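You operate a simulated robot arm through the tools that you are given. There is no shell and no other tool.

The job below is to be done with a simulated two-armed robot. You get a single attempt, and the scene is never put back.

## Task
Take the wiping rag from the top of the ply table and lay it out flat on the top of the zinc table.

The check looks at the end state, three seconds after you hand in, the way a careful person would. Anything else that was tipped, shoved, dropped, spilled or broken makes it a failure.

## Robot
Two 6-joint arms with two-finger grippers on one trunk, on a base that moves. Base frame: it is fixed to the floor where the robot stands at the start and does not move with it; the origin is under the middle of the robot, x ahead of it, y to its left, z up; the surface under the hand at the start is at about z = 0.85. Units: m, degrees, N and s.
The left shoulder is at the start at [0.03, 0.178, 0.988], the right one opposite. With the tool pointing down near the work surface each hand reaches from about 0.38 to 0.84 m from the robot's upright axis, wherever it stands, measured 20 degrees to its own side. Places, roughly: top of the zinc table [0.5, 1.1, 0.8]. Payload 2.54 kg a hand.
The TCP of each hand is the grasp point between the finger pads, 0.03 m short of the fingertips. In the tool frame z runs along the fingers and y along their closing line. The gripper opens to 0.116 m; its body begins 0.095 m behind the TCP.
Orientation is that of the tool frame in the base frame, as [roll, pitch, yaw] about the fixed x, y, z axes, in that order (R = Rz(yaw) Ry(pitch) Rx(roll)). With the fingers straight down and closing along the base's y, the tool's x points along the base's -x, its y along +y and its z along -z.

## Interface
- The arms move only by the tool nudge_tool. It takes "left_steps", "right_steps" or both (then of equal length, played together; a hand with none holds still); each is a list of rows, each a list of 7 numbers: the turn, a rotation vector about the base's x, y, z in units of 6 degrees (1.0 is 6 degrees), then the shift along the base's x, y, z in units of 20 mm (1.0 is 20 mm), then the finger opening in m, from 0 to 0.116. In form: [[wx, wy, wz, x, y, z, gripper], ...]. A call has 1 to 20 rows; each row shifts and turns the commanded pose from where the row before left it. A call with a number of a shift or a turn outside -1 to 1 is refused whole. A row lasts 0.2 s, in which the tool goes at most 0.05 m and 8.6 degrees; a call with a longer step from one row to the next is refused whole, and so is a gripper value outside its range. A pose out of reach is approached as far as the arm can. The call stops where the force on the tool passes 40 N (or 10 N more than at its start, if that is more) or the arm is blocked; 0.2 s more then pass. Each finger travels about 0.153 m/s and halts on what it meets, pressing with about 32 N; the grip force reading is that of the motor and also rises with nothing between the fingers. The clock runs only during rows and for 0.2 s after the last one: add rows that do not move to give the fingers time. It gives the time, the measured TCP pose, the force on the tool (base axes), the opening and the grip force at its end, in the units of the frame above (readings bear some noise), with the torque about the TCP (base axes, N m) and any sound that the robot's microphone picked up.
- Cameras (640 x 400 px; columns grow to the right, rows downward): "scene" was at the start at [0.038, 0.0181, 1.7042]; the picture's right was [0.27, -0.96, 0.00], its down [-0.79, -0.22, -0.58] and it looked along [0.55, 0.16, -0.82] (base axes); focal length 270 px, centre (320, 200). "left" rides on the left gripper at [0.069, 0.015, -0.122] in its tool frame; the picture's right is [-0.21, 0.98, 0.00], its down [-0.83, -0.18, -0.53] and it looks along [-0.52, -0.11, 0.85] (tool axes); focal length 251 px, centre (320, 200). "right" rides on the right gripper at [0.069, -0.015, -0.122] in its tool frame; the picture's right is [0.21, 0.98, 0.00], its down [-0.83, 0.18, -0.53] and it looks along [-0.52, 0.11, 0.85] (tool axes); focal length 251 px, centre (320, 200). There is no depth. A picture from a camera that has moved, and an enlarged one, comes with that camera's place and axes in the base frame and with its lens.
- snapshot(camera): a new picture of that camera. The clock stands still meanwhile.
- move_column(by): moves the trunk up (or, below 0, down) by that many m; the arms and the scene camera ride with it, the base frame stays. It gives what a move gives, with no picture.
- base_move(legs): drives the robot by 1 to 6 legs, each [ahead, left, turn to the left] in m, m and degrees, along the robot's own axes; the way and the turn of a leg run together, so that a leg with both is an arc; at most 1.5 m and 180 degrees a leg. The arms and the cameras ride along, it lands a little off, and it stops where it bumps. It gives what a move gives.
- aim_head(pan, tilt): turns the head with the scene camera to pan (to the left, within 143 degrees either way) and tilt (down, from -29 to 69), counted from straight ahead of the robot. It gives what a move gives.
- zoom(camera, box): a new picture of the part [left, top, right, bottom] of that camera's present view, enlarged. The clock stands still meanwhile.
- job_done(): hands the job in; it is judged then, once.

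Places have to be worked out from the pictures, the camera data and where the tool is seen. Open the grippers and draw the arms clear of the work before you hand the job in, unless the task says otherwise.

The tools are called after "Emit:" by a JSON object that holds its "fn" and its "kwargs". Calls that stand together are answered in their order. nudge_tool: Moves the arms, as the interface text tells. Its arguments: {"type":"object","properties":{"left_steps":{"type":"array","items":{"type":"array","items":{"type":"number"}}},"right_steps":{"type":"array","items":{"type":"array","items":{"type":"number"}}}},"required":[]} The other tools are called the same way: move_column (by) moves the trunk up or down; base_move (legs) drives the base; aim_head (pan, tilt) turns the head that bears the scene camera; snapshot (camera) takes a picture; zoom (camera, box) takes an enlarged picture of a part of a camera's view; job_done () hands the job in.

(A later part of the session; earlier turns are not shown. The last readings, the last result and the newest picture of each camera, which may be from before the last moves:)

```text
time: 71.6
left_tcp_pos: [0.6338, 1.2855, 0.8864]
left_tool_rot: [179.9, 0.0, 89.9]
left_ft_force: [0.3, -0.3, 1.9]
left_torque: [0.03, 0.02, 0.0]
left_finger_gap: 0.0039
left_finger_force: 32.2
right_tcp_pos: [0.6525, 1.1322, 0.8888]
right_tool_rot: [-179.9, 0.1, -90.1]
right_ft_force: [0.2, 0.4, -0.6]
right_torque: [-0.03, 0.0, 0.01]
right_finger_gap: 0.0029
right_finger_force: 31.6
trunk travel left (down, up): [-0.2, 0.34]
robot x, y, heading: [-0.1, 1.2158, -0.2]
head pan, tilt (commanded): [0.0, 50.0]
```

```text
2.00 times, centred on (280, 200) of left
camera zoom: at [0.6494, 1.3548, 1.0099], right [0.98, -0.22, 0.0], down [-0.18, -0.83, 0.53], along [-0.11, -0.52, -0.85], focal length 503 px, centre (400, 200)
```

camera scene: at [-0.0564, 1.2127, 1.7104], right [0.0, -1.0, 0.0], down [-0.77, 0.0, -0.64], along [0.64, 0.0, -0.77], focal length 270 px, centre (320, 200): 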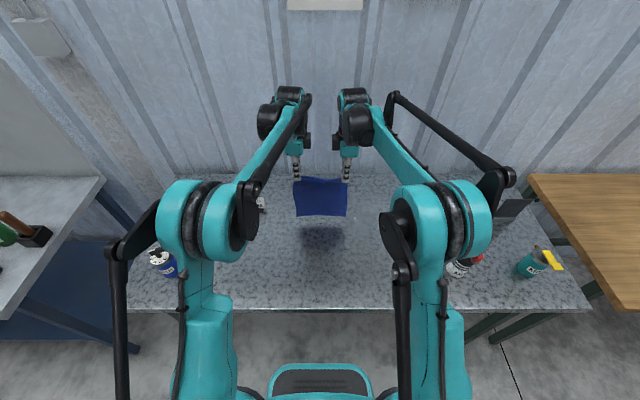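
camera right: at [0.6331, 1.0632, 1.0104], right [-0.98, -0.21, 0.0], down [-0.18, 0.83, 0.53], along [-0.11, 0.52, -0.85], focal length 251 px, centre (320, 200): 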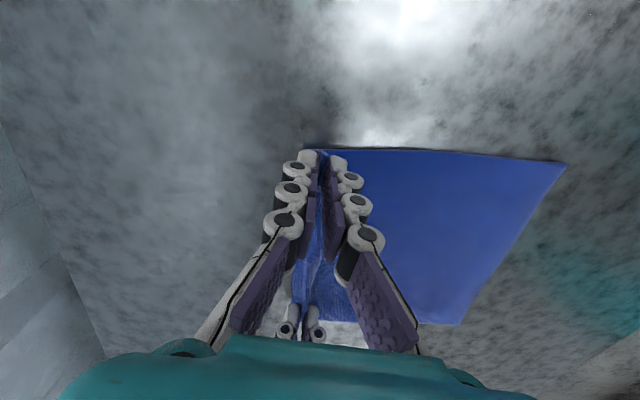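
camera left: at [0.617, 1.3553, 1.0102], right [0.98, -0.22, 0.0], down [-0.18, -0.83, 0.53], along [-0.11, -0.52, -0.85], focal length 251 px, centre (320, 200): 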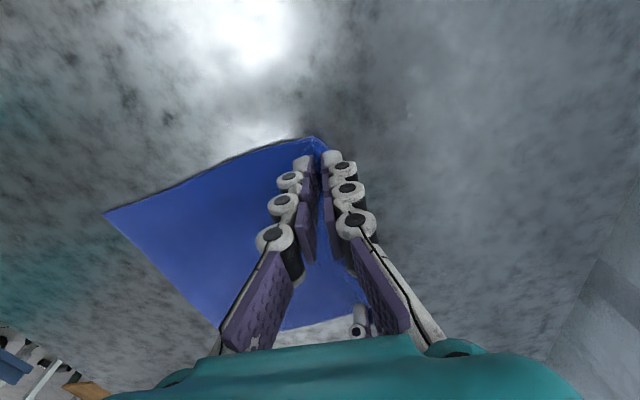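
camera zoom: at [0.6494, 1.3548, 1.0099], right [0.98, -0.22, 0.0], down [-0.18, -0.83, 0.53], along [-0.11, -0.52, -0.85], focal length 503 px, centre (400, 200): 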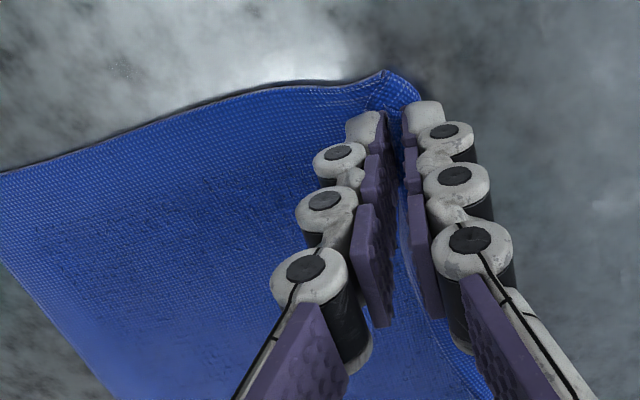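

Both fingers hold the flap again. Since the rag still had hidden slack, I'll redo the laying properly with the true table height: lift it clear and bring it back toward x≈0.39.

Emit:
{"fn": "nudge_tool", "kwargs": {"left_steps": [[0, 0, 0, 0, 0, 0.5, 0], [0, 0, 0, 0, 0, 0.9, 0], [0, 0, 0, 0, 0, 1, 0], [0, 0, 0, 0, 0, 1, 0], [0, 0, 0, 0, 0, 1, 0], [0, 0, 0, 0, 0, 1, 0], [0, 0, 0, 0, 0, 1, 0], [0, 0, 0, -0.92, 0, 0.4, 0], [0, 0, 0, -0.92, 0, 0.4, 0], [0, 0, 0, -0.92, 0, 0.4, 0], [0, 0, 0, -0.92, 0, 0.4, 0], [0, 0, 0, -0.92, 0, 0.4, 0], [0, 0, 0, -0.92, 0, 0.4, 0], [0, 0, 0, -0.92, 0, 0.4, 0], [0, 0, 0, -0.92, 0, 0.4, 0], [0, 0, 0, -0.92, 0, 0.4, 0], [0, 0, 0, -0.92, 0, 0.4, 0], [0, 0, 0, -0.92, 0, 0.4, 0], [0, 0, 0, -0.92, 0, 0.4, 0], [0, 0, 0, -0.92, 0, 0.4, 0]], "right_steps": [[0, 0, 0, 0, 0, 0.5, 0], [0, 0, 0, 0, 0, 0.9, 0], [0, 0, 0, 0, 0, 1, 0], [0, 0, 0, 0, 0, 1, 0], [0, 0, 0, 0, 0, 1, 0], [0, 0, 0, 0, 0, 1, 0], [0, 0, 0, 0, 0, 1, 0], [0, 0, 0, -0.99, 0, 0.4, 0], [0, 0, 0, -0.99, 0, 0.4, 0], [0, 0, 0, -0.99, 0, 0.4, 0], [0, 0, 0, -0.99, 0, 0.4, 0], [0, 0, 0, -0.99, 0, 0.4, 0], [0, 0, 0, -0.99, 0, 0.4, 0], [0, 0, 0, -0.99, 0, 0.4, 0], [0, 0, 0, -0.99, 0, 0.4, 0], [0, 0, 0, -0.99, 0, 0.4, 0], [0, 0, 0, -0.99, 0, 0.4, 0], [0, 0, 0, -0.99, 0, 0.4, 0], [0, 0, 0, -0.99, 0, 0.4, 0], [0, 0, 0, -0.99, 0, 0.4, 0]]}}

Emit:
{"fn": "snapshot", "kwargs": {"camera": "scene"}}

Emit:
{"fn": "zoom", "kwargs": {"camera": "right", "box": [160, 60, 480, 360]}}

Emit:
{"fn": "zoom", "kwargs": {"camera": "left", "box": [160, 60, 480, 360]}}

```text
time: 75.8
left_tcp_pos: [0.3934, 1.2864, 1.1209]
left_tool_rot: [179.9, -0.1, 89.9]
left_ft_force: [-0.9, 0.4, 0.5]
left_torque: [-0.02, -0.02, 0.02]
left_finger_gap: 0.004
left_finger_force: 32.0
right_tcp_pos: [0.3934, 1.1331, 1.1213]
right_tool_rot: [-179.8, 0.0, -90.1]
right_ft_force: [0.5, -0.1, -1.6]
right_torque: [0.0, -0.03, -0.03]
right_finger_gap: 0.0034
right_finger_force: 34.7
trunk travel left (down, up): [-0.2, 0.34]
robot x, y, heading: [-0.1042, 1.2163, -0.1]
head pan, tilt (commanded): [0.0, 50.0]
```

```text
taken
camera scene: at [-0.059, 1.2128, 1.7105], right [0.0, -1.0, 0.0], down [-0.77, 0.0, -0.64], along [0.64, 0.0, -0.77], focal length 270 px, centre (320, 200)
```

scene: 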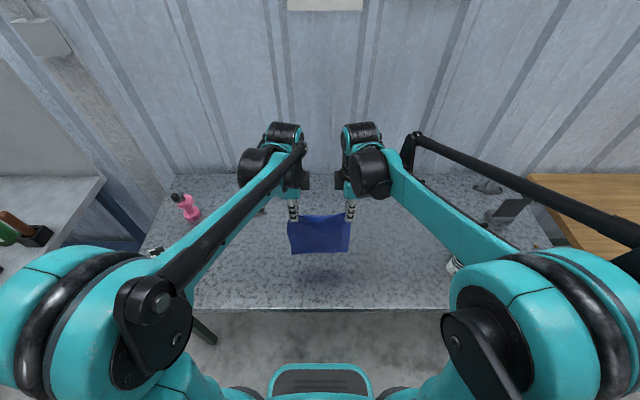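

```text
1.33 times, centred on (320, 210) of right
camera zoom: at [0.4098, 1.0633, 1.2427], right [-0.98, -0.21, 0.0], down [-0.18, 0.83, 0.53], along [-0.11, 0.52, -0.85], focal length 335 px, centre (320, 187)
```

zoom: 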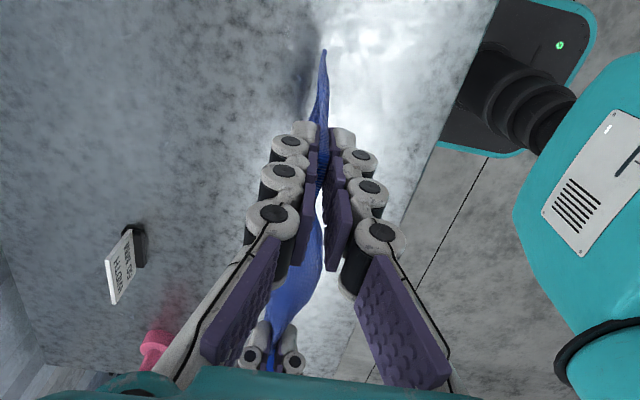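

```text
1.33 times, centred on (320, 210) of left
camera zoom: at [0.4089, 1.3547, 1.2428], right [0.98, -0.22, 0.0], down [-0.18, -0.83, 0.53], along [-0.11, -0.52, -0.85], focal length 335 px, centre (320, 187)
```

zoom: 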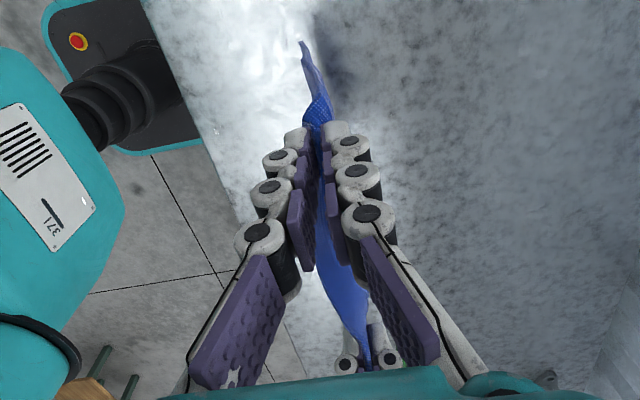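

The rag hangs cleanly again (free length ≈0.19 m). This time I lay it with the table at 0.852 and lean the hands forward as I go, so the pinched edge points outward when released.

Emit:
{"fn": "nudge_tool", "kwargs": {"left_steps": [[0, 0, 0, 0, 0, 0, 0], [0, 0, 0, 0, 0, -0.49, 0], [0, 0, 0, 0, 0, -0.49, 0], [0, 0, 0, 0, 0, -0.49, 0], [0, 0, 0, 0, 0, -0.49, 0], [0, 0, 0, 0.5, 0, -0.5, 0], [0, 0, 0, 0.5, 0, -0.5, 0], [0, 0.333, 0, 0.552, 0, -0.253, 0], [0, 0.333, 0, 0.552, 0, -0.253, 0], [0, 0.333, 0, 0.552, 0, -0.253, 0], [0, 0.333, 0, 0.552, 0, -0.342, 0], [0, 0.333, 0, 0.552, 0, -0.342, 0], [0, 0.333, 0, 0.552, 0, -0.342, 0]], "right_steps": [[0, 0, 0, 0, 0, 0, 0], [0, 0, 0, 0, 0, -0.49, 0], [0, 0, 0, 0, 0, -0.49, 0], [0, 0, 0, 0, 0, -0.49, 0], [0, 0, 0, 0, 0, -0.49, 0], [0, 0, 0, 0.5, 0, -0.5, 0], [0, 0, 0, 0.5, 0, -0.5, 0], [0, 0.333, 0, 0.552, 0, -0.253, 0], [0, 0.333, 0, 0.552, 0, -0.253, 0], [0, 0.333, 0, 0.552, 0, -0.253, 0], [0, 0.333, 0, 0.552, 0, -0.342, 0], [0, 0.333, 0, 0.552, 0, -0.342, 0], [0, 0.333, 0, 0.552, 0, -0.342, 0]]}}

Emit:
{"fn": "zoom", "kwargs": {"camera": "scene", "box": [240, 170, 400, 270]}}

Emit:
{"fn": "snapshot", "kwargs": {"camera": "right"}}

Emit:
{"fn": "snapshot", "kwargs": {"camera": "left"}}

```text
time: 78.6
left_tcp_pos: [0.4834, 1.287, 1.0229]
left_tool_rot: [-167.9, 0.0, 89.9]
left_ft_force: [0.6, 0.1, 0.0]
left_torque: [0.02, -0.06, 0.0]
left_finger_gap: 0.0038
left_finger_force: 31.9
right_tcp_pos: [0.4836, 1.1325, 1.0256]
right_tool_rot: [168.0, -0.1, -90.1]
right_ft_force: [0.0, 0.7, -0.8]
right_torque: [-0.01, 0.02, 0.02]
right_finger_gap: 0.004
right_finger_force: 34.6
trunk travel left (down, up): [-0.2, 0.34]
robot x, y, heading: [-0.1021, 1.2096, -0.3]
head pan, tilt (commanded): [0.0, 50.0]
```

```text
4.00 times, centred on (320, 220) of scene
camera zoom: at [-0.0542, 1.2127, 1.7103], right [0.0, -1.0, 0.0], down [-0.77, 0.0, -0.64], along [0.64, 0.0, -0.77], focal length 1082 px, centre (320, 120)
```

zoom: 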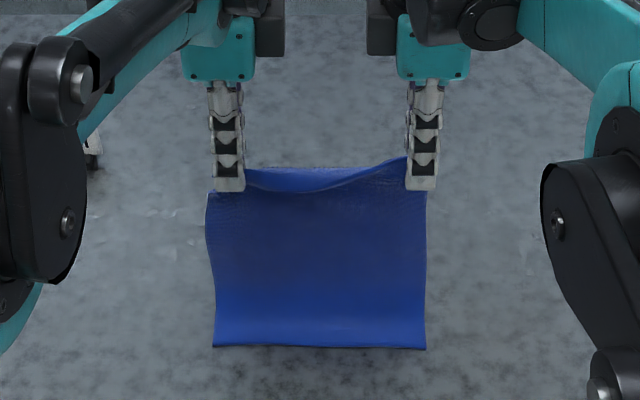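

```text
taken
camera right: at [0.5248, 1.0632, 1.1408], right [-0.96, -0.21, 0.2], down [-0.06, 0.83, 0.56], along [-0.29, 0.52, -0.8], focal length 251 px, centre (320, 200)
```

right: 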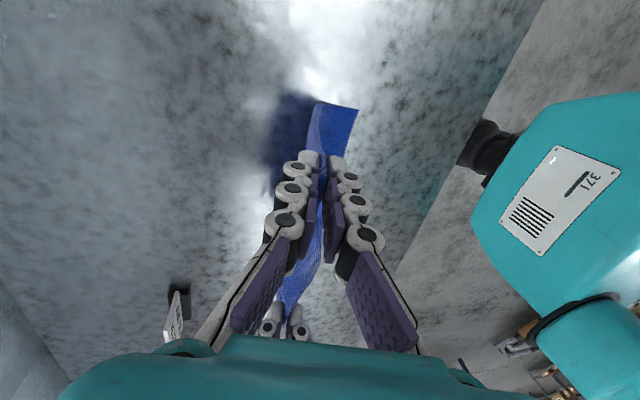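

```text
taken
camera left: at [0.5235, 1.3554, 1.1404], right [0.95, -0.22, -0.2], down [-0.07, -0.83, 0.56], along [-0.29, -0.52, -0.8], focal length 251 px, centre (320, 200)
```

left: 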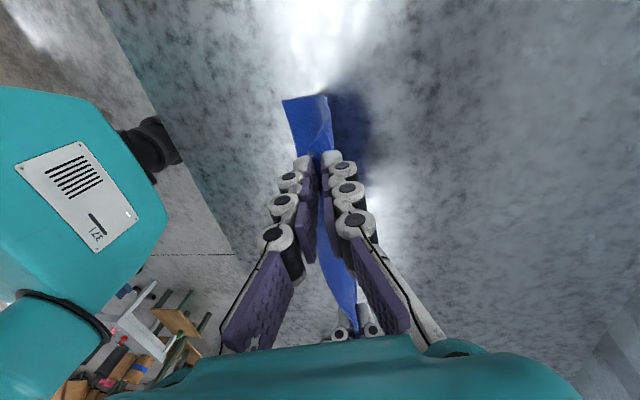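

The near edge has landed flat at x≈0.41 with the rest standing and some slack. I continue forward and down, leaning the hands further.

Emit:
{"fn": "nudge_tool", "kwargs": {"left_steps": [[0, 0.25, 0, 0.556, 0, -0.2175, 0], [0, 0.25, 0, 0.556, 0, -0.2175, 0], [0, 0.25, 0, 0.556, 0, -0.2175, 0], [0, 0.25, 0, 0.556, 0, -0.2175, 0], [0, 0.333, 0, 0.548, 0, -0.518, 0], [0, 0.333, 0, 0.548, 0, -0.518, 0], [0, 0.333, 0, 0.548, 0, -0.518, 0], [0, 0.25, 0, 0.3225, 0, -0.43, 0], [0, 0.25, 0, 0.3225, 0, -0.43, 0], [0, 0.25, 0, 0.3225, 0, -0.43, 0], [0, 0.25, 0, 0.3225, 0, -0.43, 0]], "right_steps": [[0, 0.25, 0, 0.556, 0, -0.2175, 0], [0, 0.25, 0, 0.556, 0, -0.2175, 0], [0, 0.25, 0, 0.556, 0, -0.2175, 0], [0, 0.25, 0, 0.556, 0, -0.2175, 0], [0, 0.333, 0, 0.548, 0, -0.518, 0], [0, 0.333, 0, 0.548, 0, -0.518, 0], [0, 0.333, 0, 0.548, 0, -0.518, 0], [0, 0.25, 0, 0.3225, 0, -0.43, 0], [0, 0.25, 0, 0.3225, 0, -0.43, 0], [0, 0.25, 0, 0.3225, 0, -0.43, 0], [0, 0.25, 0, 0.3225, 0, -0.43, 0]]}}

Emit:
{"fn": "zoom", "kwargs": {"camera": "scene", "box": [240, 170, 400, 270]}}

Emit:
{"fn": "snapshot", "kwargs": {"camera": "right"}}

Emit:
{"fn": "snapshot", "kwargs": {"camera": "left"}}

```text
time: 81.0
left_tcp_pos: [0.5852, 1.2856, 0.9409]
left_tool_rot: [-154.4, 0.6, 90.2]
left_ft_force: [0.5, 0.1, -0.2]
left_torque: [0.01, -0.05, 0.03]
left_finger_gap: 0.0039
left_finger_force: 32.2
left hand out of reach, approached as far as the arm can: row 10
right_tcp_pos: [0.5857, 1.1332, 0.9403]
right_tool_rot: [154.5, 0.6, -90.4]
right_ft_force: [-0.4, 0.4, 1.2]
right_torque: [-0.01, 0.01, 0.0]
right_finger_gap: 0.002
right_finger_force: 31.5
right hand out of reach, approached as far as the arm can: row 10
trunk travel left (down, up): [-0.2, 0.34]
robot x, y, heading: [-0.0982, 1.2175, -0.0]
head pan, tilt (commanded): [0.0, 50.0]
```

```text
4.00 times, centred on (320, 220) of scene
camera zoom: at [-0.0553, 1.2127, 1.7103], right [0.0, -1.0, 0.0], down [-0.77, 0.0, -0.64], along [0.64, 0.0, -0.77], focal length 1082 px, centre (320, 120)
```

zoom: 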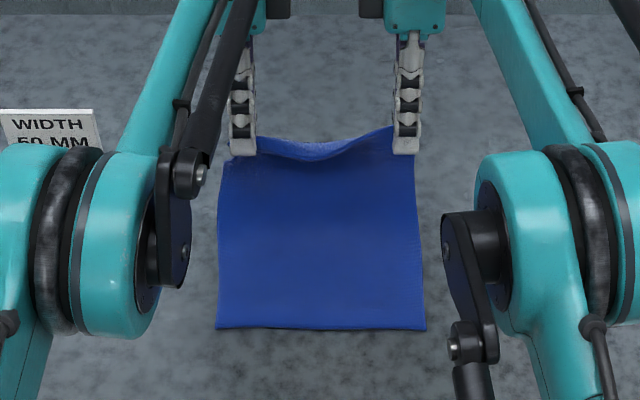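

```text
taken
camera right: at [0.653, 1.0633, 1.0441], right [-0.88, -0.21, 0.42], down [0.07, 0.82, 0.57], along [-0.46, 0.53, -0.71], focal length 251 px, centre (320, 200)
```

right: 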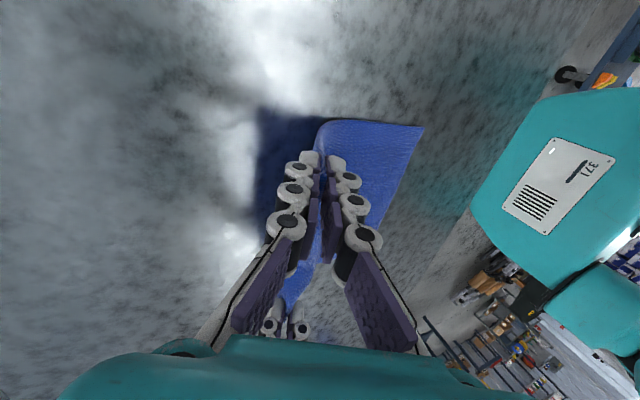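

```text
taken
camera left: at [0.6513, 1.3552, 1.0443], right [0.88, -0.22, -0.42], down [0.07, -0.82, 0.57], along [-0.47, -0.53, -0.71], focal length 251 px, centre (320, 200)
```

left: 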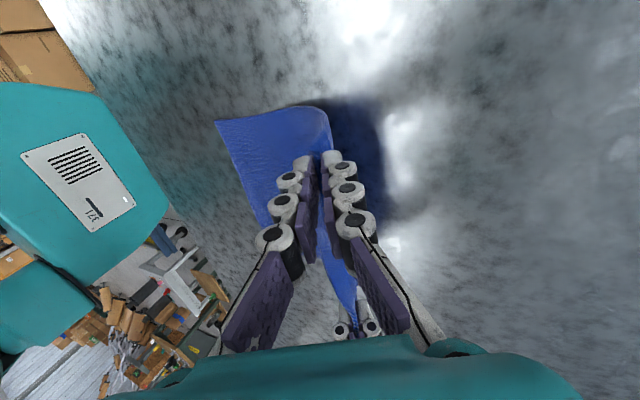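

The arms hit their reach limit leaning forward. Laying the other way round (far to near, hands leaning toward the robot) gives more room to lean, so I lift the rag again and turn the hands back upright.

Emit:
{"fn": "nudge_tool", "kwargs": {"left_steps": [[0, 0, 0, 0, 0, 0.8, 0], [0, -0.4, 0, 0, 0, 1, 0], [0, -0.5, 0, 0, 0, 1, 0], [0, -0.6, 0, 0, 0, 1, 0], [0, -0.6, 0, 0, 0, 1, 0], [0, -0.6, 0, 0, 0, 1, 0], [0, -0.6, 0, 0, 0, 1, 0], [0, -0.6, 0, 0, 0, 1, 0], [0, -0.6, 0, 0, 0, 1, 0], [0, -0.5, 0, 0, 0, 1, 0], [0, 0, 0, 0, 0, 0.7, 0], [0, 0, 0, 0, 0, 0, 0]], "right_steps": [[0, 0, 0, 0, 0, 0.8, 0], [0, -0.4, 0, 0, 0, 1, 0], [0, -0.5, 0, 0, 0, 1, 0], [0, -0.6, 0, 0, 0, 1, 0], [0, -0.6, 0, 0, 0, 1, 0], [0, -0.6, 0, 0, 0, 1, 0], [0, -0.6, 0, 0, 0, 1, 0], [0, -0.6, 0, 0, 0, 1, 0], [0, -0.6, 0, 0, 0, 1, 0], [0, -0.5, 0, 0, 0, 1, 0], [0, 0, 0, 0, 0, 0.7, 0], [0, 0, 0, 0, 0, 0, 0]]}}

Emit:
{"fn": "zoom", "kwargs": {"camera": "scene", "box": [220, 130, 420, 255]}}

Emit:
{"fn": "zoom", "kwargs": {"camera": "right", "box": [200, 50, 440, 350]}}

Emit:
{"fn": "zoom", "kwargs": {"camera": "left", "box": [200, 50, 440, 350]}}

```text
time: 83.6
left_tcp_pos: [0.5836, 1.2852, 1.1526]
left_tool_rot: [177.0, 0.4, 89.9]
left_ft_force: [-0.5, 0.5, -0.7]
left_torque: [-0.01, 0.07, 0.02]
left_finger_gap: 0.0038
left_finger_force: 31.9
right_tcp_pos: [0.5845, 1.1329, 1.1528]
right_tool_rot: [-176.8, 0.4, -90.1]
right_ft_force: [-0.3, 0.4, 0.9]
right_torque: [-0.01, -0.03, -0.02]
right_finger_gap: 0.002
right_finger_force: 29.5
trunk travel left (down, up): [-0.2, 0.34]
robot x, y, heading: [-0.1002, 1.2182, -0.0]
head pan, tilt (commanded): [0.0, 50.0]
```

```text
3.20 times, centred on (320, 192) of scene
camera zoom: at [-0.0568, 1.2128, 1.7104], right [0.0, -1.0, 0.0], down [-0.77, 0.0, -0.64], along [0.64, 0.0, -0.77], focal length 865 px, centre (320, 224)
```

zoom: 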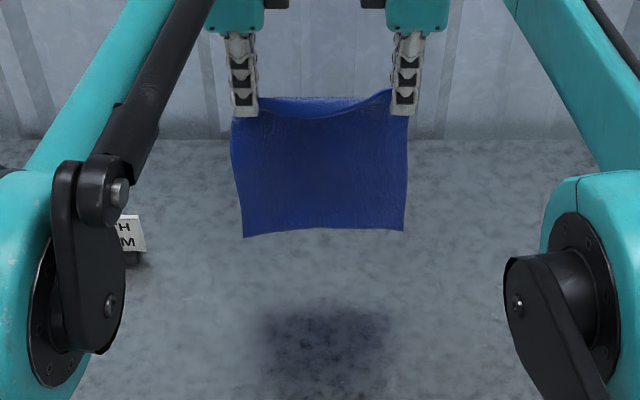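

```text
1.33 times, centred on (320, 200) of right
camera zoom: at [0.5942, 1.0624, 1.2747], right [-0.98, -0.21, -0.05], down [-0.21, 0.82, 0.53], along [-0.07, 0.53, -0.85], focal length 335 px, centre (320, 200)
```

zoom: 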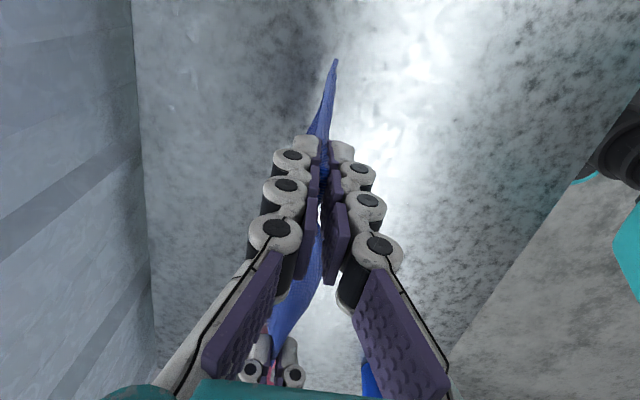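

```text
1.33 times, centred on (320, 200) of left
camera zoom: at [0.5932, 1.356, 1.2751], right [0.97, -0.22, 0.05], down [-0.21, -0.82, 0.53], along [-0.07, -0.53, -0.85], focal length 335 px, centre (320, 200)
```

zoom: 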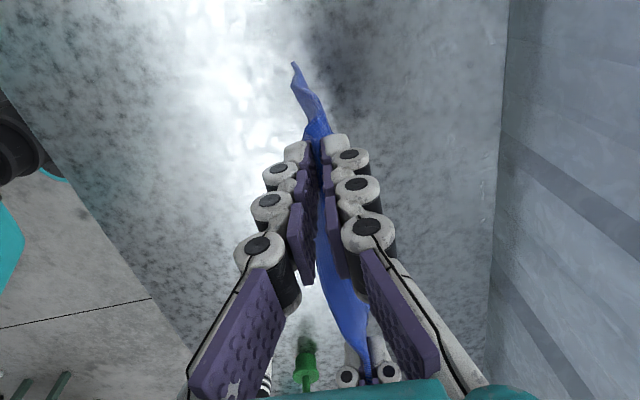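

Both corners are still held. I now lean the hands the other way, 42° toward the robot, so the fingers point forward-down, and spread the hands 2 mm each to tighten the top edge.

Emit:
{"fn": "nudge_tool", "kwargs": {"left_steps": [[0, -1, 0, 0, 0.05, 0, 0], [0, -1, 0, 0, 0.05, 0, 0], [0, -1, 0, 0, 0, 0, 0], [0, -1, 0, 0, 0, 0, 0], [0, -1, 0, 0, 0, 0, 0], [0, -1, 0, 0, 0, 0, 0], [0, -1, 0, 0, 0, 0, 0], [0, 0, 0, 0, 0, 0, 0], [0, 0, 0, 0, 0, 0, 0], [0, 0, 0, 0, 0, 0, 0]], "right_steps": [[0, -1, 0, 0, -0.05, 0, 0], [0, -1, 0, 0, -0.05, 0, 0], [0, -1, 0, 0, 0, 0, 0], [0, -1, 0, 0, 0, 0, 0], [0, -1, 0, 0, 0, 0, 0], [0, -1, 0, 0, 0, 0, 0], [0, -1, 0, 0, 0, 0, 0], [0, 0, 0, 0, 0, 0, 0], [0, 0, 0, 0, 0, 0, 0], [0, 0, 0, 0, 0, 0, 0]]}}

Emit:
{"fn": "snapshot", "kwargs": {"camera": "scene"}}

Emit:
{"fn": "snapshot", "kwargs": {"camera": "right"}}

Emit:
{"fn": "snapshot", "kwargs": {"camera": "left"}}

```text
time: 85.8
left_tcp_pos: [0.5845, 1.2891, 1.1519]
left_tool_rot: [135.0, 0.2, 89.6]
left_ft_force: [0.3, -1.8, -0.6]
left_torque: [0.0, 0.08, 0.0]
left_finger_gap: 0.0038
left_finger_force: 32.6
right_tcp_pos: [0.585, 1.1307, 1.1522]
right_tool_rot: [-134.8, 0.2, -89.8]
right_ft_force: [-0.7, 1.3, 0.6]
right_torque: [-0.03, 0.03, 0.0]
right_finger_gap: 0.0025
right_finger_force: 32.2
trunk travel left (down, up): [-0.2, 0.34]
robot x, y, heading: [-0.1012, 1.2144, -0.0]
head pan, tilt (commanded): [0.0, 50.0]
```

```text
taken
camera scene: at [-0.0563, 1.2127, 1.7104], right [0.0, -1.0, 0.0], down [-0.77, 0.0, -0.64], along [0.64, 0.0, -0.77], focal length 270 px, centre (320, 200)
```

scene: 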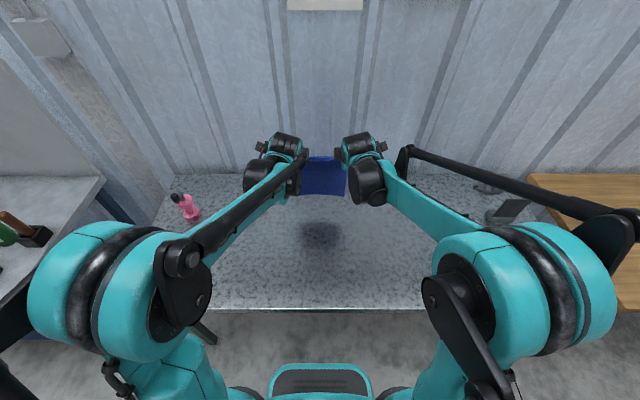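

```text
taken
camera right: at [0.5111, 1.0606, 1.2486], right [-0.69, -0.21, -0.69], down [-0.51, 0.82, 0.25], along [0.52, 0.53, -0.68], focal length 251 px, centre (320, 200)
```

right: 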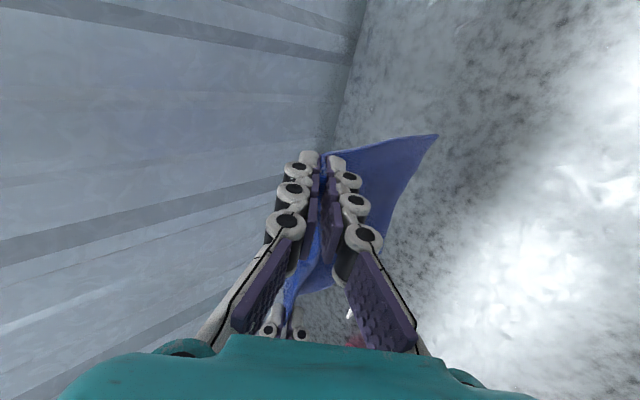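

```text
taken
camera left: at [0.5093, 1.3581, 1.2492], right [0.69, -0.22, 0.69], down [-0.51, -0.82, 0.25], along [0.51, -0.53, -0.68], focal length 251 px, centre (320, 200)
```

left: 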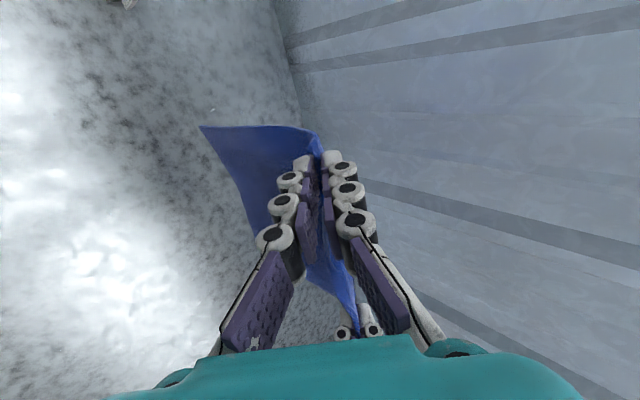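

The rag hangs vertically under the fingertips (tip x≈0.606, lower edge at z≈0.94). I lower it and start moving back toward the robot as it touches, so the lower edge trails forward.

Emit:
{"fn": "nudge_tool", "kwargs": {"left_steps": [[0, 0, 0, 0, 0, -0.47, 0], [0, 0, 0, 0, 0, -0.47, 0], [0, 0, 0, 0, 0, -0.47, 0], [0, 0, 0, 0, 0, -0.47, 0], [0, 0, 0, 0, 0, -0.47, 0], [0, 0, 0, 0, 0, -0.47, 0], [0, 0, 0, 0, 0, -0.47, 0], [0, 0, 0, 0, 0, -0.47, 0], [0, 0, 0, -0.5, 0, -0.35, 0], [0, 0, 0, -0.5, 0, -0.35, 0], [0, 0, 0, -0.5, 0, -0.2, 0], [0, 0, 0, -0.5, 0, -0.2, 0], [0, 0, 0, -0.5, 0, -0.2, 0], [0, 0, 0, -0.5, 0, -0.217, 0], [0, 0, 0, -0.5, 0, -0.217, 0], [0, 0, 0, -0.5, 0, -0.217, 0]], "right_steps": [[0, 0, 0, 0, 0, -0.47, 0], [0, 0, 0, 0, 0, -0.47, 0], [0, 0, 0, 0, 0, -0.47, 0], [0, 0, 0, 0, 0, -0.47, 0], [0, 0, 0, 0, 0, -0.47, 0], [0, 0, 0, 0, 0, -0.47, 0], [0, 0, 0, 0, 0, -0.47, 0], [0, 0, 0, 0, 0, -0.47, 0], [0, 0, 0, -0.5, 0, -0.35, 0], [0, 0, 0, -0.5, 0, -0.35, 0], [0, 0, 0, -0.5, 0, -0.2, 0], [0, 0, 0, -0.5, 0, -0.2, 0], [0, 0, 0, -0.5, 0, -0.2, 0], [0, 0, 0, -0.5, 0, -0.217, 0], [0, 0, 0, -0.5, 0, -0.217, 0], [0, 0, 0, -0.5, 0, -0.217, 0]]}}

Emit:
{"fn": "zoom", "kwargs": {"camera": "scene", "box": [220, 130, 420, 255]}}

Emit:
{"fn": "snapshot", "kwargs": {"camera": "right"}}

Emit:
{"fn": "snapshot", "kwargs": {"camera": "left"}}

```text
time: 89.2
left_tcp_pos: [0.5036, 1.2887, 1.0371]
left_tool_rot: [135.0, 0.2, 89.6]
left_ft_force: [-0.4, -0.4, 0.1]
left_torque: [0.0, 0.12, 0.02]
left_finger_gap: 0.0039
left_finger_force: 31.9
right_tcp_pos: [0.5045, 1.1312, 1.0381]
right_tool_rot: [-134.8, 0.3, -89.8]
right_ft_force: [0.4, 0.2, 0.0]
right_torque: [0.04, 0.01, -0.01]
right_finger_gap: 0.0037
right_finger_force: 32.2
trunk travel left (down, up): [-0.2, 0.34]
robot x, y, heading: [-0.1061, 1.2156, -0.2]
head pan, tilt (commanded): [0.0, 50.0]
```

```text
3.20 times, centred on (320, 192) of scene
camera zoom: at [-0.0573, 1.2128, 1.7104], right [0.0, -1.0, 0.0], down [-0.77, 0.0, -0.64], along [0.64, 0.0, -0.77], focal length 865 px, centre (320, 224)
```

zoom: 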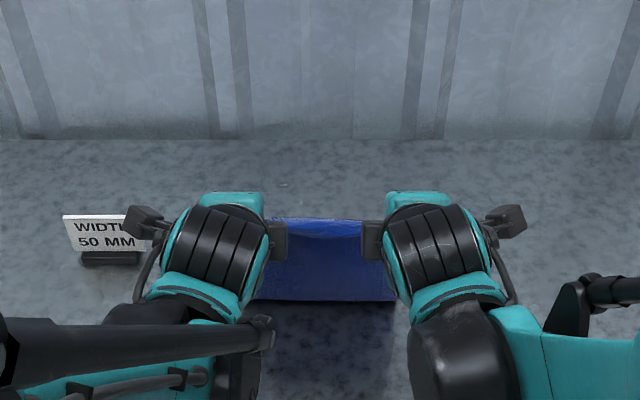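

```text
taken
camera right: at [0.43, 1.061, 1.1343], right [-0.69, -0.21, -0.69], down [-0.51, 0.82, 0.25], along [0.52, 0.53, -0.68], focal length 251 px, centre (320, 200)
```

right: 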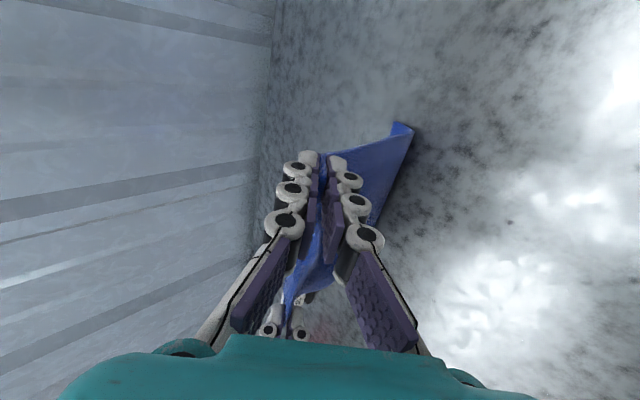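

```text
taken
camera left: at [0.4282, 1.3583, 1.1349], right [0.69, -0.22, 0.69], down [-0.51, -0.82, 0.25], along [0.51, -0.53, -0.68], focal length 251 px, centre (320, 200)
```

left: 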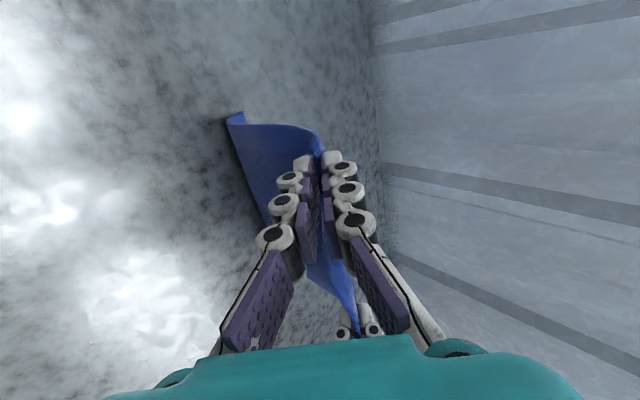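

Now the lower edge trails forward as wanted (edge at x≈0.565, about 2 cm already lying flat). I continue back and down.

Emit:
{"fn": "nudge_tool", "kwargs": {"left_steps": [[0, 0, 0, -0.4375, 0, -0.175, 0], [0, 0, 0, -0.4375, 0, -0.175, 0], [0, 0, 0, -0.4375, 0, -0.175, 0], [0, 0, 0, -0.4375, 0, -0.175, 0], [0, 0, 0, -0.5, 0, -0.333, 0], [0, 0, 0, -0.5, 0, -0.333, 0], [0, 0, 0, -0.5, 0, -0.333, 0], [0, 0, 0, -0.417, 0, -0.417, 0], [0, 0, 0, -0.417, 0, -0.417, 0], [0, 0, 0, -0.417, 0, -0.417, 0]], "right_steps": [[0, 0, 0, -0.4375, 0, -0.175, 0], [0, 0, 0, -0.4375, 0, -0.175, 0], [0, 0, 0, -0.4375, 0, -0.175, 0], [0, 0, 0, -0.4375, 0, -0.175, 0], [0, 0, 0, -0.5, 0, -0.333, 0], [0, 0, 0, -0.5, 0, -0.333, 0], [0, 0, 0, -0.5, 0, -0.333, 0], [0, 0, 0, -0.417, 0, -0.417, 0], [0, 0, 0, -0.417, 0, -0.417, 0], [0, 0, 0, -0.417, 0, -0.417, 0]]}}

Emit:
{"fn": "zoom", "kwargs": {"camera": "scene", "box": [220, 130, 420, 255]}}

Emit:
{"fn": "snapshot", "kwargs": {"camera": "right"}}

Emit:
{"fn": "snapshot", "kwargs": {"camera": "left"}}

```text
time: 91.4
left_tcp_pos: [0.4142, 1.2876, 0.978]
left_tool_rot: [135.0, 0.1, 89.6]
left_ft_force: [-0.4, -1.2, 0.4]
left_torque: [0.01, 0.11, -0.03]
left_finger_gap: 0.0037
left_finger_force: 31.8
right_tcp_pos: [0.4145, 1.1323, 0.9815]
right_tool_rot: [-135.0, 0.3, -89.8]
right_ft_force: [-0.8, 1.2, -0.3]
right_torque: [0.0, 0.02, 0.02]
right_finger_gap: 0.0035
right_finger_force: 34.3
trunk travel left (down, up): [-0.2, 0.34]
robot x, y, heading: [-0.1037, 1.2173, -0.1]
head pan, tilt (commanded): [0.0, 50.0]
```

```text
3.20 times, centred on (320, 192) of scene
camera zoom: at [-0.0565, 1.2127, 1.7104], right [0.0, -1.0, 0.0], down [-0.77, 0.0, -0.64], along [0.64, 0.0, -0.77], focal length 865 px, centre (320, 224)
```

zoom: 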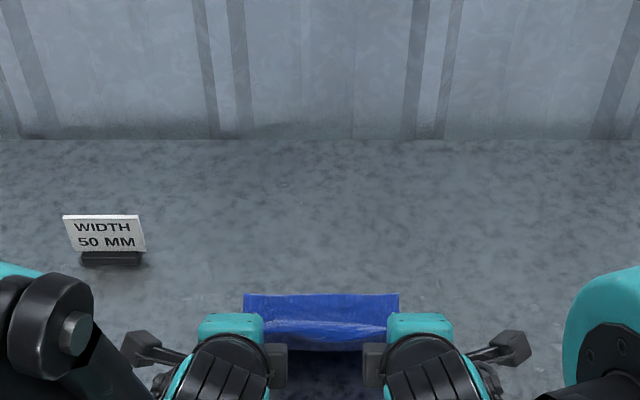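

```text
taken
camera right: at [0.3401, 1.0606, 1.0765], right [-0.69, -0.21, -0.69], down [-0.51, 0.82, 0.25], along [0.51, 0.53, -0.68], focal length 251 px, centre (320, 200)
```

right: 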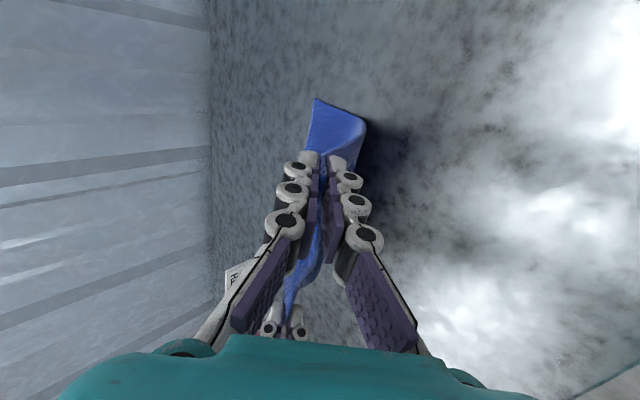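

```text
taken
camera left: at [0.3394, 1.358, 1.0762], right [0.69, -0.22, 0.69], down [-0.51, -0.82, 0.25], along [0.51, -0.53, -0.68], focal length 251 px, centre (320, 200)
```

left: 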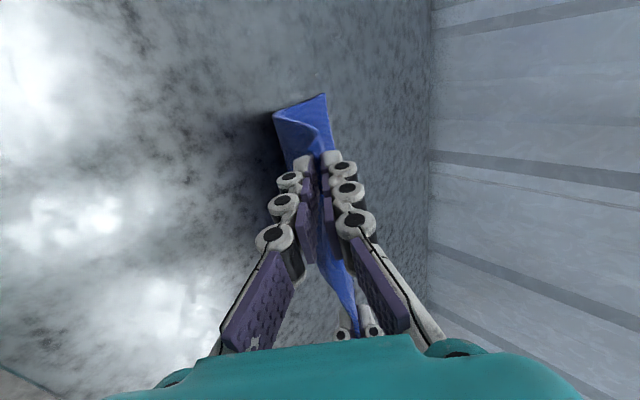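

The far part lies flat (far edge at x≈0.547), and the hands are getting close to their inner reach limit. I lower 2.5 cm with the arms, then back the base 4 cm to carry the hands back.

Emit:
{"fn": "nudge_tool", "kwargs": {"left_steps": [[0, 0, 0, -0.2, 0, -0.4, 0], [0, 0, 0, -0.2, 0, -0.4, 0], [0, 0, 0, -0.2, 0, -0.4, 0]], "right_steps": [[0, 0, 0, -0.2, 0, -0.45, 0], [0, 0, 0, -0.2, 0, -0.45, 0], [0, 0, 0, -0.2, 0, -0.45, 0]]}}

Emit:
{"fn": "base_move", "kwargs": {"legs": [[-0.035, 0, 0]]}}

Emit:
{"fn": "zoom", "kwargs": {"camera": "scene", "box": [220, 130, 420, 255]}}

Emit:
{"fn": "snapshot", "kwargs": {"camera": "right"}}

Emit:
{"fn": "snapshot", "kwargs": {"camera": "left"}}

```text
time: 92.2
left_tcp_pos: [0.4141, 1.2881, 0.9788]
left_tool_rot: [134.9, 0.2, 89.7]
left_ft_force: [-0.4, -2.0, -0.6]
left_torque: [0.02, 0.08, -0.03]
left_finger_gap: 0.0043
left_finger_force: 31.3
left hand out of reach, approached as far as the arm can: row 1, 2, 3
right_tcp_pos: [0.4142, 1.1307, 0.9804]
right_tool_rot: [-135.0, 0.3, -89.8]
right_ft_force: [-2.5, 1.2, 1.1]
right_torque: [0.03, 0.04, -0.02]
right_finger_gap: 0.002
right_finger_force: 32.0
right hand out of reach, approached as far as the arm can: row 1, 2, 3
trunk travel left (down, up): [-0.2, 0.34]
robot x, y, heading: [-0.0991, 1.2134, -0.4]
head pan, tilt (commanded): [0.0, 50.0]
```

```text
time: 93.0
left_tcp_pos: [0.3776, 1.289, 0.9795]
left_tool_rot: [134.9, 0.2, 89.7]
left_ft_force: [-1.2, -1.1, 0.8]
left_torque: [0.02, 0.05, 0.01]
left_finger_gap: 0.0039
left_finger_force: 32.2
right_tcp_pos: [0.3775, 1.131, 0.9803]
right_tool_rot: [-135.0, 0.4, -89.8]
right_ft_force: [0.7, 0.7, 0.3]
right_torque: [0.02, 0.01, -0.01]
right_finger_gap: 0.0033
right_finger_force: 30.3
trunk travel left (down, up): [-0.2, 0.34]
robot x, y, heading: [-0.1354, 1.2138, -0.1]
head pan, tilt (commanded): [0.0, 50.0]
```

```text
3.20 times, centred on (320, 192) of scene
camera zoom: at [-0.0943, 1.2128, 1.7105], right [0.0, -1.0, 0.0], down [-0.76, 0.0, -0.64], along [0.64, 0.0, -0.76], focal length 865 px, centre (320, 224)
```

zoom: 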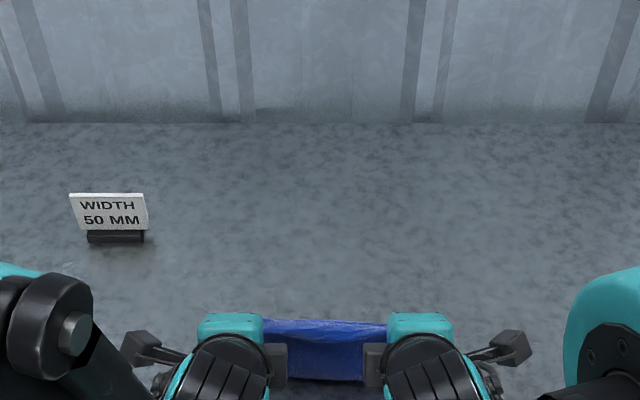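

```text
taken
camera right: at [0.3036, 1.0606, 1.0776], right [-0.69, -0.21, -0.69], down [-0.51, 0.82, 0.25], along [0.52, 0.53, -0.68], focal length 251 px, centre (320, 200)
```

right: 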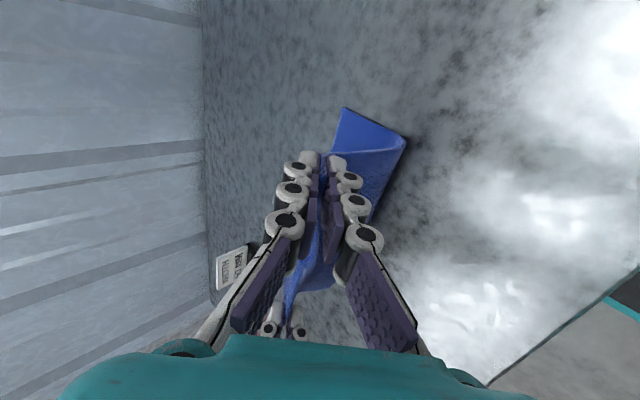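

```text
taken
camera left: at [0.3029, 1.3583, 1.0773], right [0.69, -0.22, 0.69], down [-0.51, -0.82, 0.25], along [0.51, -0.53, -0.68], focal length 251 px, centre (320, 200)
```

left: 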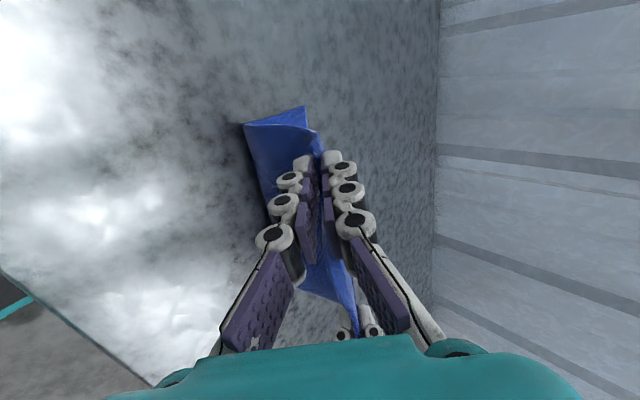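

Moving horizontally just drags the rag along, and the arms are at their inner limit here. I lift the rag clear again, to then back the base for more working room.

Emit:
{"fn": "nudge_tool", "kwargs": {"left_steps": [[0, 0, 0, 0.2, 0, 0.5, 0], [0, 0, 0, 0.2, 0, 0.9, 0], [0, 0, 0, 0.2, 0, 1, 0], [0, 0, 0, 0.2, 0, 1, 0], [0, 0, 0, 0.2, 0, 1, 0], [0, 0, 0, 0.2, 0, 1, 0], [0, 0, 0, 0.2, 0, 1, 0], [0, 0, 0, 0, 0, 1, 0], [0, 0, 0, 0, 0, 0.5, 0], [0, 0, 0, 0, 0, 0, 0]], "right_steps": [[0, 0, 0, 0.2, 0, 0.5, 0], [0, 0, 0, 0.2, 0, 0.9, 0], [0, 0, 0, 0.2, 0, 1, 0], [0, 0, 0, 0.2, 0, 1, 0], [0, 0, 0, 0.2, 0, 1, 0], [0, 0, 0, 0.2, 0, 1, 0], [0, 0, 0, 0.2, 0, 1, 0], [0, 0, 0, 0, 0, 1, 0], [0, 0, 0, 0, 0, 0.5, 0], [0, 0, 0, 0, 0, 0, 0]]}}

Emit:
{"fn": "snapshot", "kwargs": {"camera": "right"}}

Emit:
{"fn": "snapshot", "kwargs": {"camera": "left"}}

```text
time: 95.2
left_tcp_pos: [0.408, 1.2874, 1.1379]
left_tool_rot: [135.0, 0.2, 89.7]
left_ft_force: [0.7, -1.4, -1.2]
left_torque: [-0.02, 0.06, -0.02]
left_finger_gap: 0.0038
left_finger_force: 31.4
right_tcp_pos: [0.4066, 1.1303, 1.1399]
right_tool_rot: [-135.0, 0.4, -89.9]
right_ft_force: [-0.9, 1.1, 1.1]
right_torque: [0.07, 0.02, -0.01]
right_finger_gap: 0.0026
right_finger_force: 33.2
trunk travel left (down, up): [-0.2, 0.34]
robot x, y, heading: [-0.1386, 1.2165, -0.1]
head pan, tilt (commanded): [0.0, 50.0]
```

```text
taken
camera right: at [0.3334, 1.0605, 1.2351], right [-0.69, -0.21, -0.69], down [-0.51, 0.82, 0.25], along [0.51, 0.53, -0.68], focal length 251 px, centre (320, 200)
```

right: 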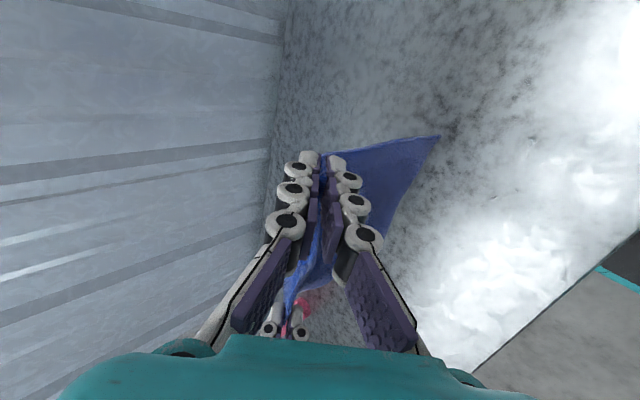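

```text
taken
camera left: at [0.3326, 1.3582, 1.2347], right [0.69, -0.22, 0.69], down [-0.51, -0.82, 0.25], along [0.51, -0.53, -0.68], focal length 251 px, centre (320, 200)
```

left: 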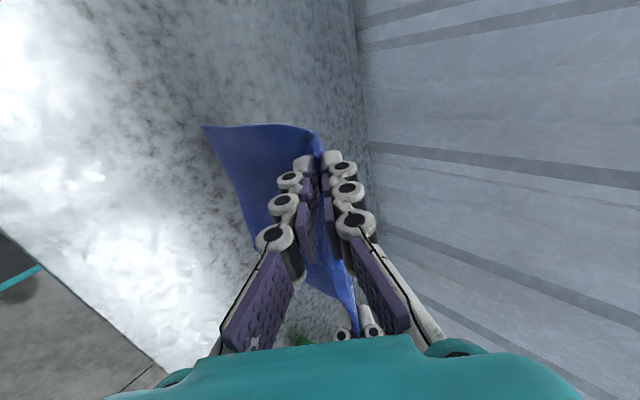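

The rag hangs free (lower edge at z≈0.93). I back the base 0.13 m and then reach forward with the arms to x≈0.50.

Emit:
{"fn": "base_move", "kwargs": {"legs": [[-0.13, 0, 0]]}}

Emit:
{"fn": "nudge_tool", "kwargs": {"left_steps": [[0, 0, 0, 0.4, 0, 0, 0], [0, 0, 0, 0.8, 0, 0, 0], [0, 0, 0, 0.9, 0, 0, 0], [0, 0, 0, 0.9, 0, 0, 0], [0, 0, 0, 0.9, 0, 0, 0], [0, 0, 0, 0.9, 0, 0, 0], [0, 0, 0, 0.9, 0, 0, 0], [0, 0, 0, 0.9, 0, 0, 0], [0, 0, 0, 0.9, 0, 0, 0], [0, 0, 0, 0.9, 0, 0, 0], [0, 0, 0, 0.9, 0, 0, 0], [0, 0, 0, 0.8, 0, 0, 0], [0, 0, 0, 0.6, 0, 0, 0], [0, 0, 0, 0.4, 0, 0, 0], [0, 0, 0, 0.2, 0, 0, 0], [0, 0, 0, 0, 0, 0, 0], [0, 0, 0, 0, 0, 0, 0], [0, 0, 0, 0, 0, 0, 0]], "right_steps": [[0, 0, 0, 0.4, 0, 0, 0], [0, 0, 0, 0.8, 0, 0, 0], [0, 0, 0, 0.9, 0, 0, 0], [0, 0, 0, 0.9, 0, 0, 0], [0, 0, 0, 0.9, 0, 0, 0], [0, 0, 0, 0.9, 0, 0, 0], [0, 0, 0, 0.9, 0, 0, 0], [0, 0, 0, 0.9, 0, 0, 0], [0, 0, 0, 0.9, 0, 0, 0], [0, 0, 0, 0.9, 0, 0, 0], [0, 0, 0, 0.9, 0, 0, 0], [0, 0, 0, 0.8, 0, 0, 0], [0, 0, 0, 0.6, 0, 0, 0], [0, 0, 0, 0.4, 0, 0, 0], [0, 0, 0, 0.2, 0, 0, 0], [0, 0, 0, 0, 0, 0, 0], [0, 0, 0, 0, 0, 0, 0], [0, 0, 0, 0, 0, 0, 0]]}}

Emit:
{"fn": "snapshot", "kwargs": {"camera": "scene"}}

Emit:
{"fn": "snapshot", "kwargs": {"camera": "left"}}

```text
time: 96.5
left_tcp_pos: [0.2776, 1.2887, 1.1375]
left_tool_rot: [134.8, 0.3, 89.5]
left_ft_force: [-0.8, -1.3, 0.4]
left_torque: [-0.03, 0.06, -0.06]
left_finger_gap: 0.0037
left_finger_force: 31.6
right_tcp_pos: [0.2777, 1.1309, 1.1389]
right_tool_rot: [-135.0, 0.3, -89.8]
right_ft_force: [-0.2, 2.1, 0.4]
right_torque: [0.05, -0.03, 0.02]
right_finger_gap: 0.0035
right_finger_force: 34.9
trunk travel left (down, up): [-0.2, 0.34]
robot x, y, heading: [-0.264, 1.2162, -0.2]
head pan, tilt (commanded): [0.0, 50.0]
```

```text
time: 100.3
left_tcp_pos: [0.5043, 1.2882, 1.1367]
left_tool_rot: [135.0, 0.2, 89.7]
left_ft_force: [-0.2, -2.3, 0.5]
left_torque: [-0.02, 0.07, -0.05]
left_finger_gap: 0.004
left_finger_force: 32.2
right_tcp_pos: [0.5031, 1.1302, 1.1384]
right_tool_rot: [-134.9, 0.3, -89.8]
right_ft_force: [0.7, 1.8, -1.5]
right_torque: [0.04, 0.01, 0.04]
right_finger_gap: 0.0036
right_finger_force: 32.3
trunk travel left (down, up): [-0.2, 0.34]
robot x, y, heading: [-0.2645, 1.2152, -0.1]
head pan, tilt (commanded): [0.0, 50.0]
```

```text
taken
camera scene: at [-0.2202, 1.213, 1.7104], right [0.0, -1.0, 0.0], down [-0.77, 0.0, -0.64], along [0.64, 0.0, -0.77], focal length 270 px, centre (320, 200)
```

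scene: 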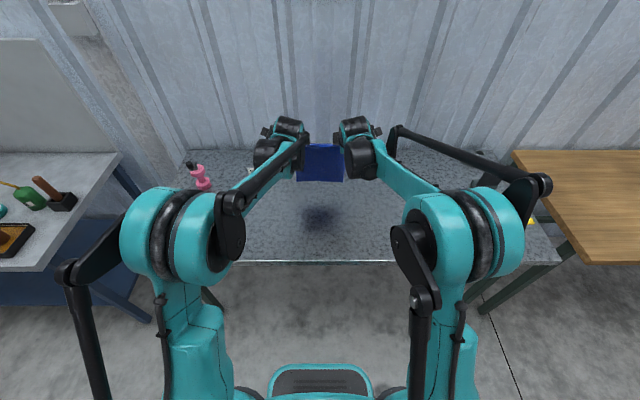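

```text
taken
camera left: at [0.4298, 1.3582, 1.2344], right [0.69, -0.22, 0.69], down [-0.51, -0.82, 0.25], along [0.51, -0.53, -0.68], focal length 251 px, centre (320, 200)
```

left: 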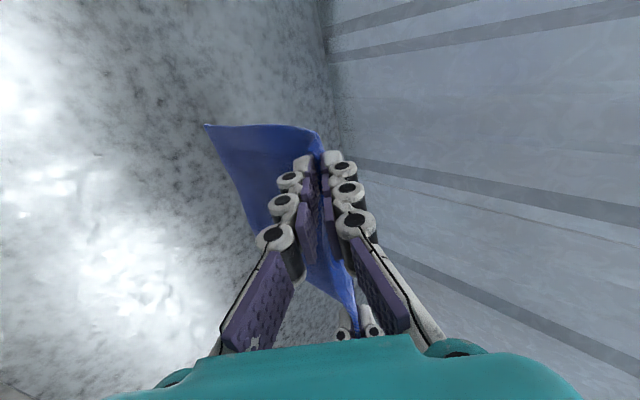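

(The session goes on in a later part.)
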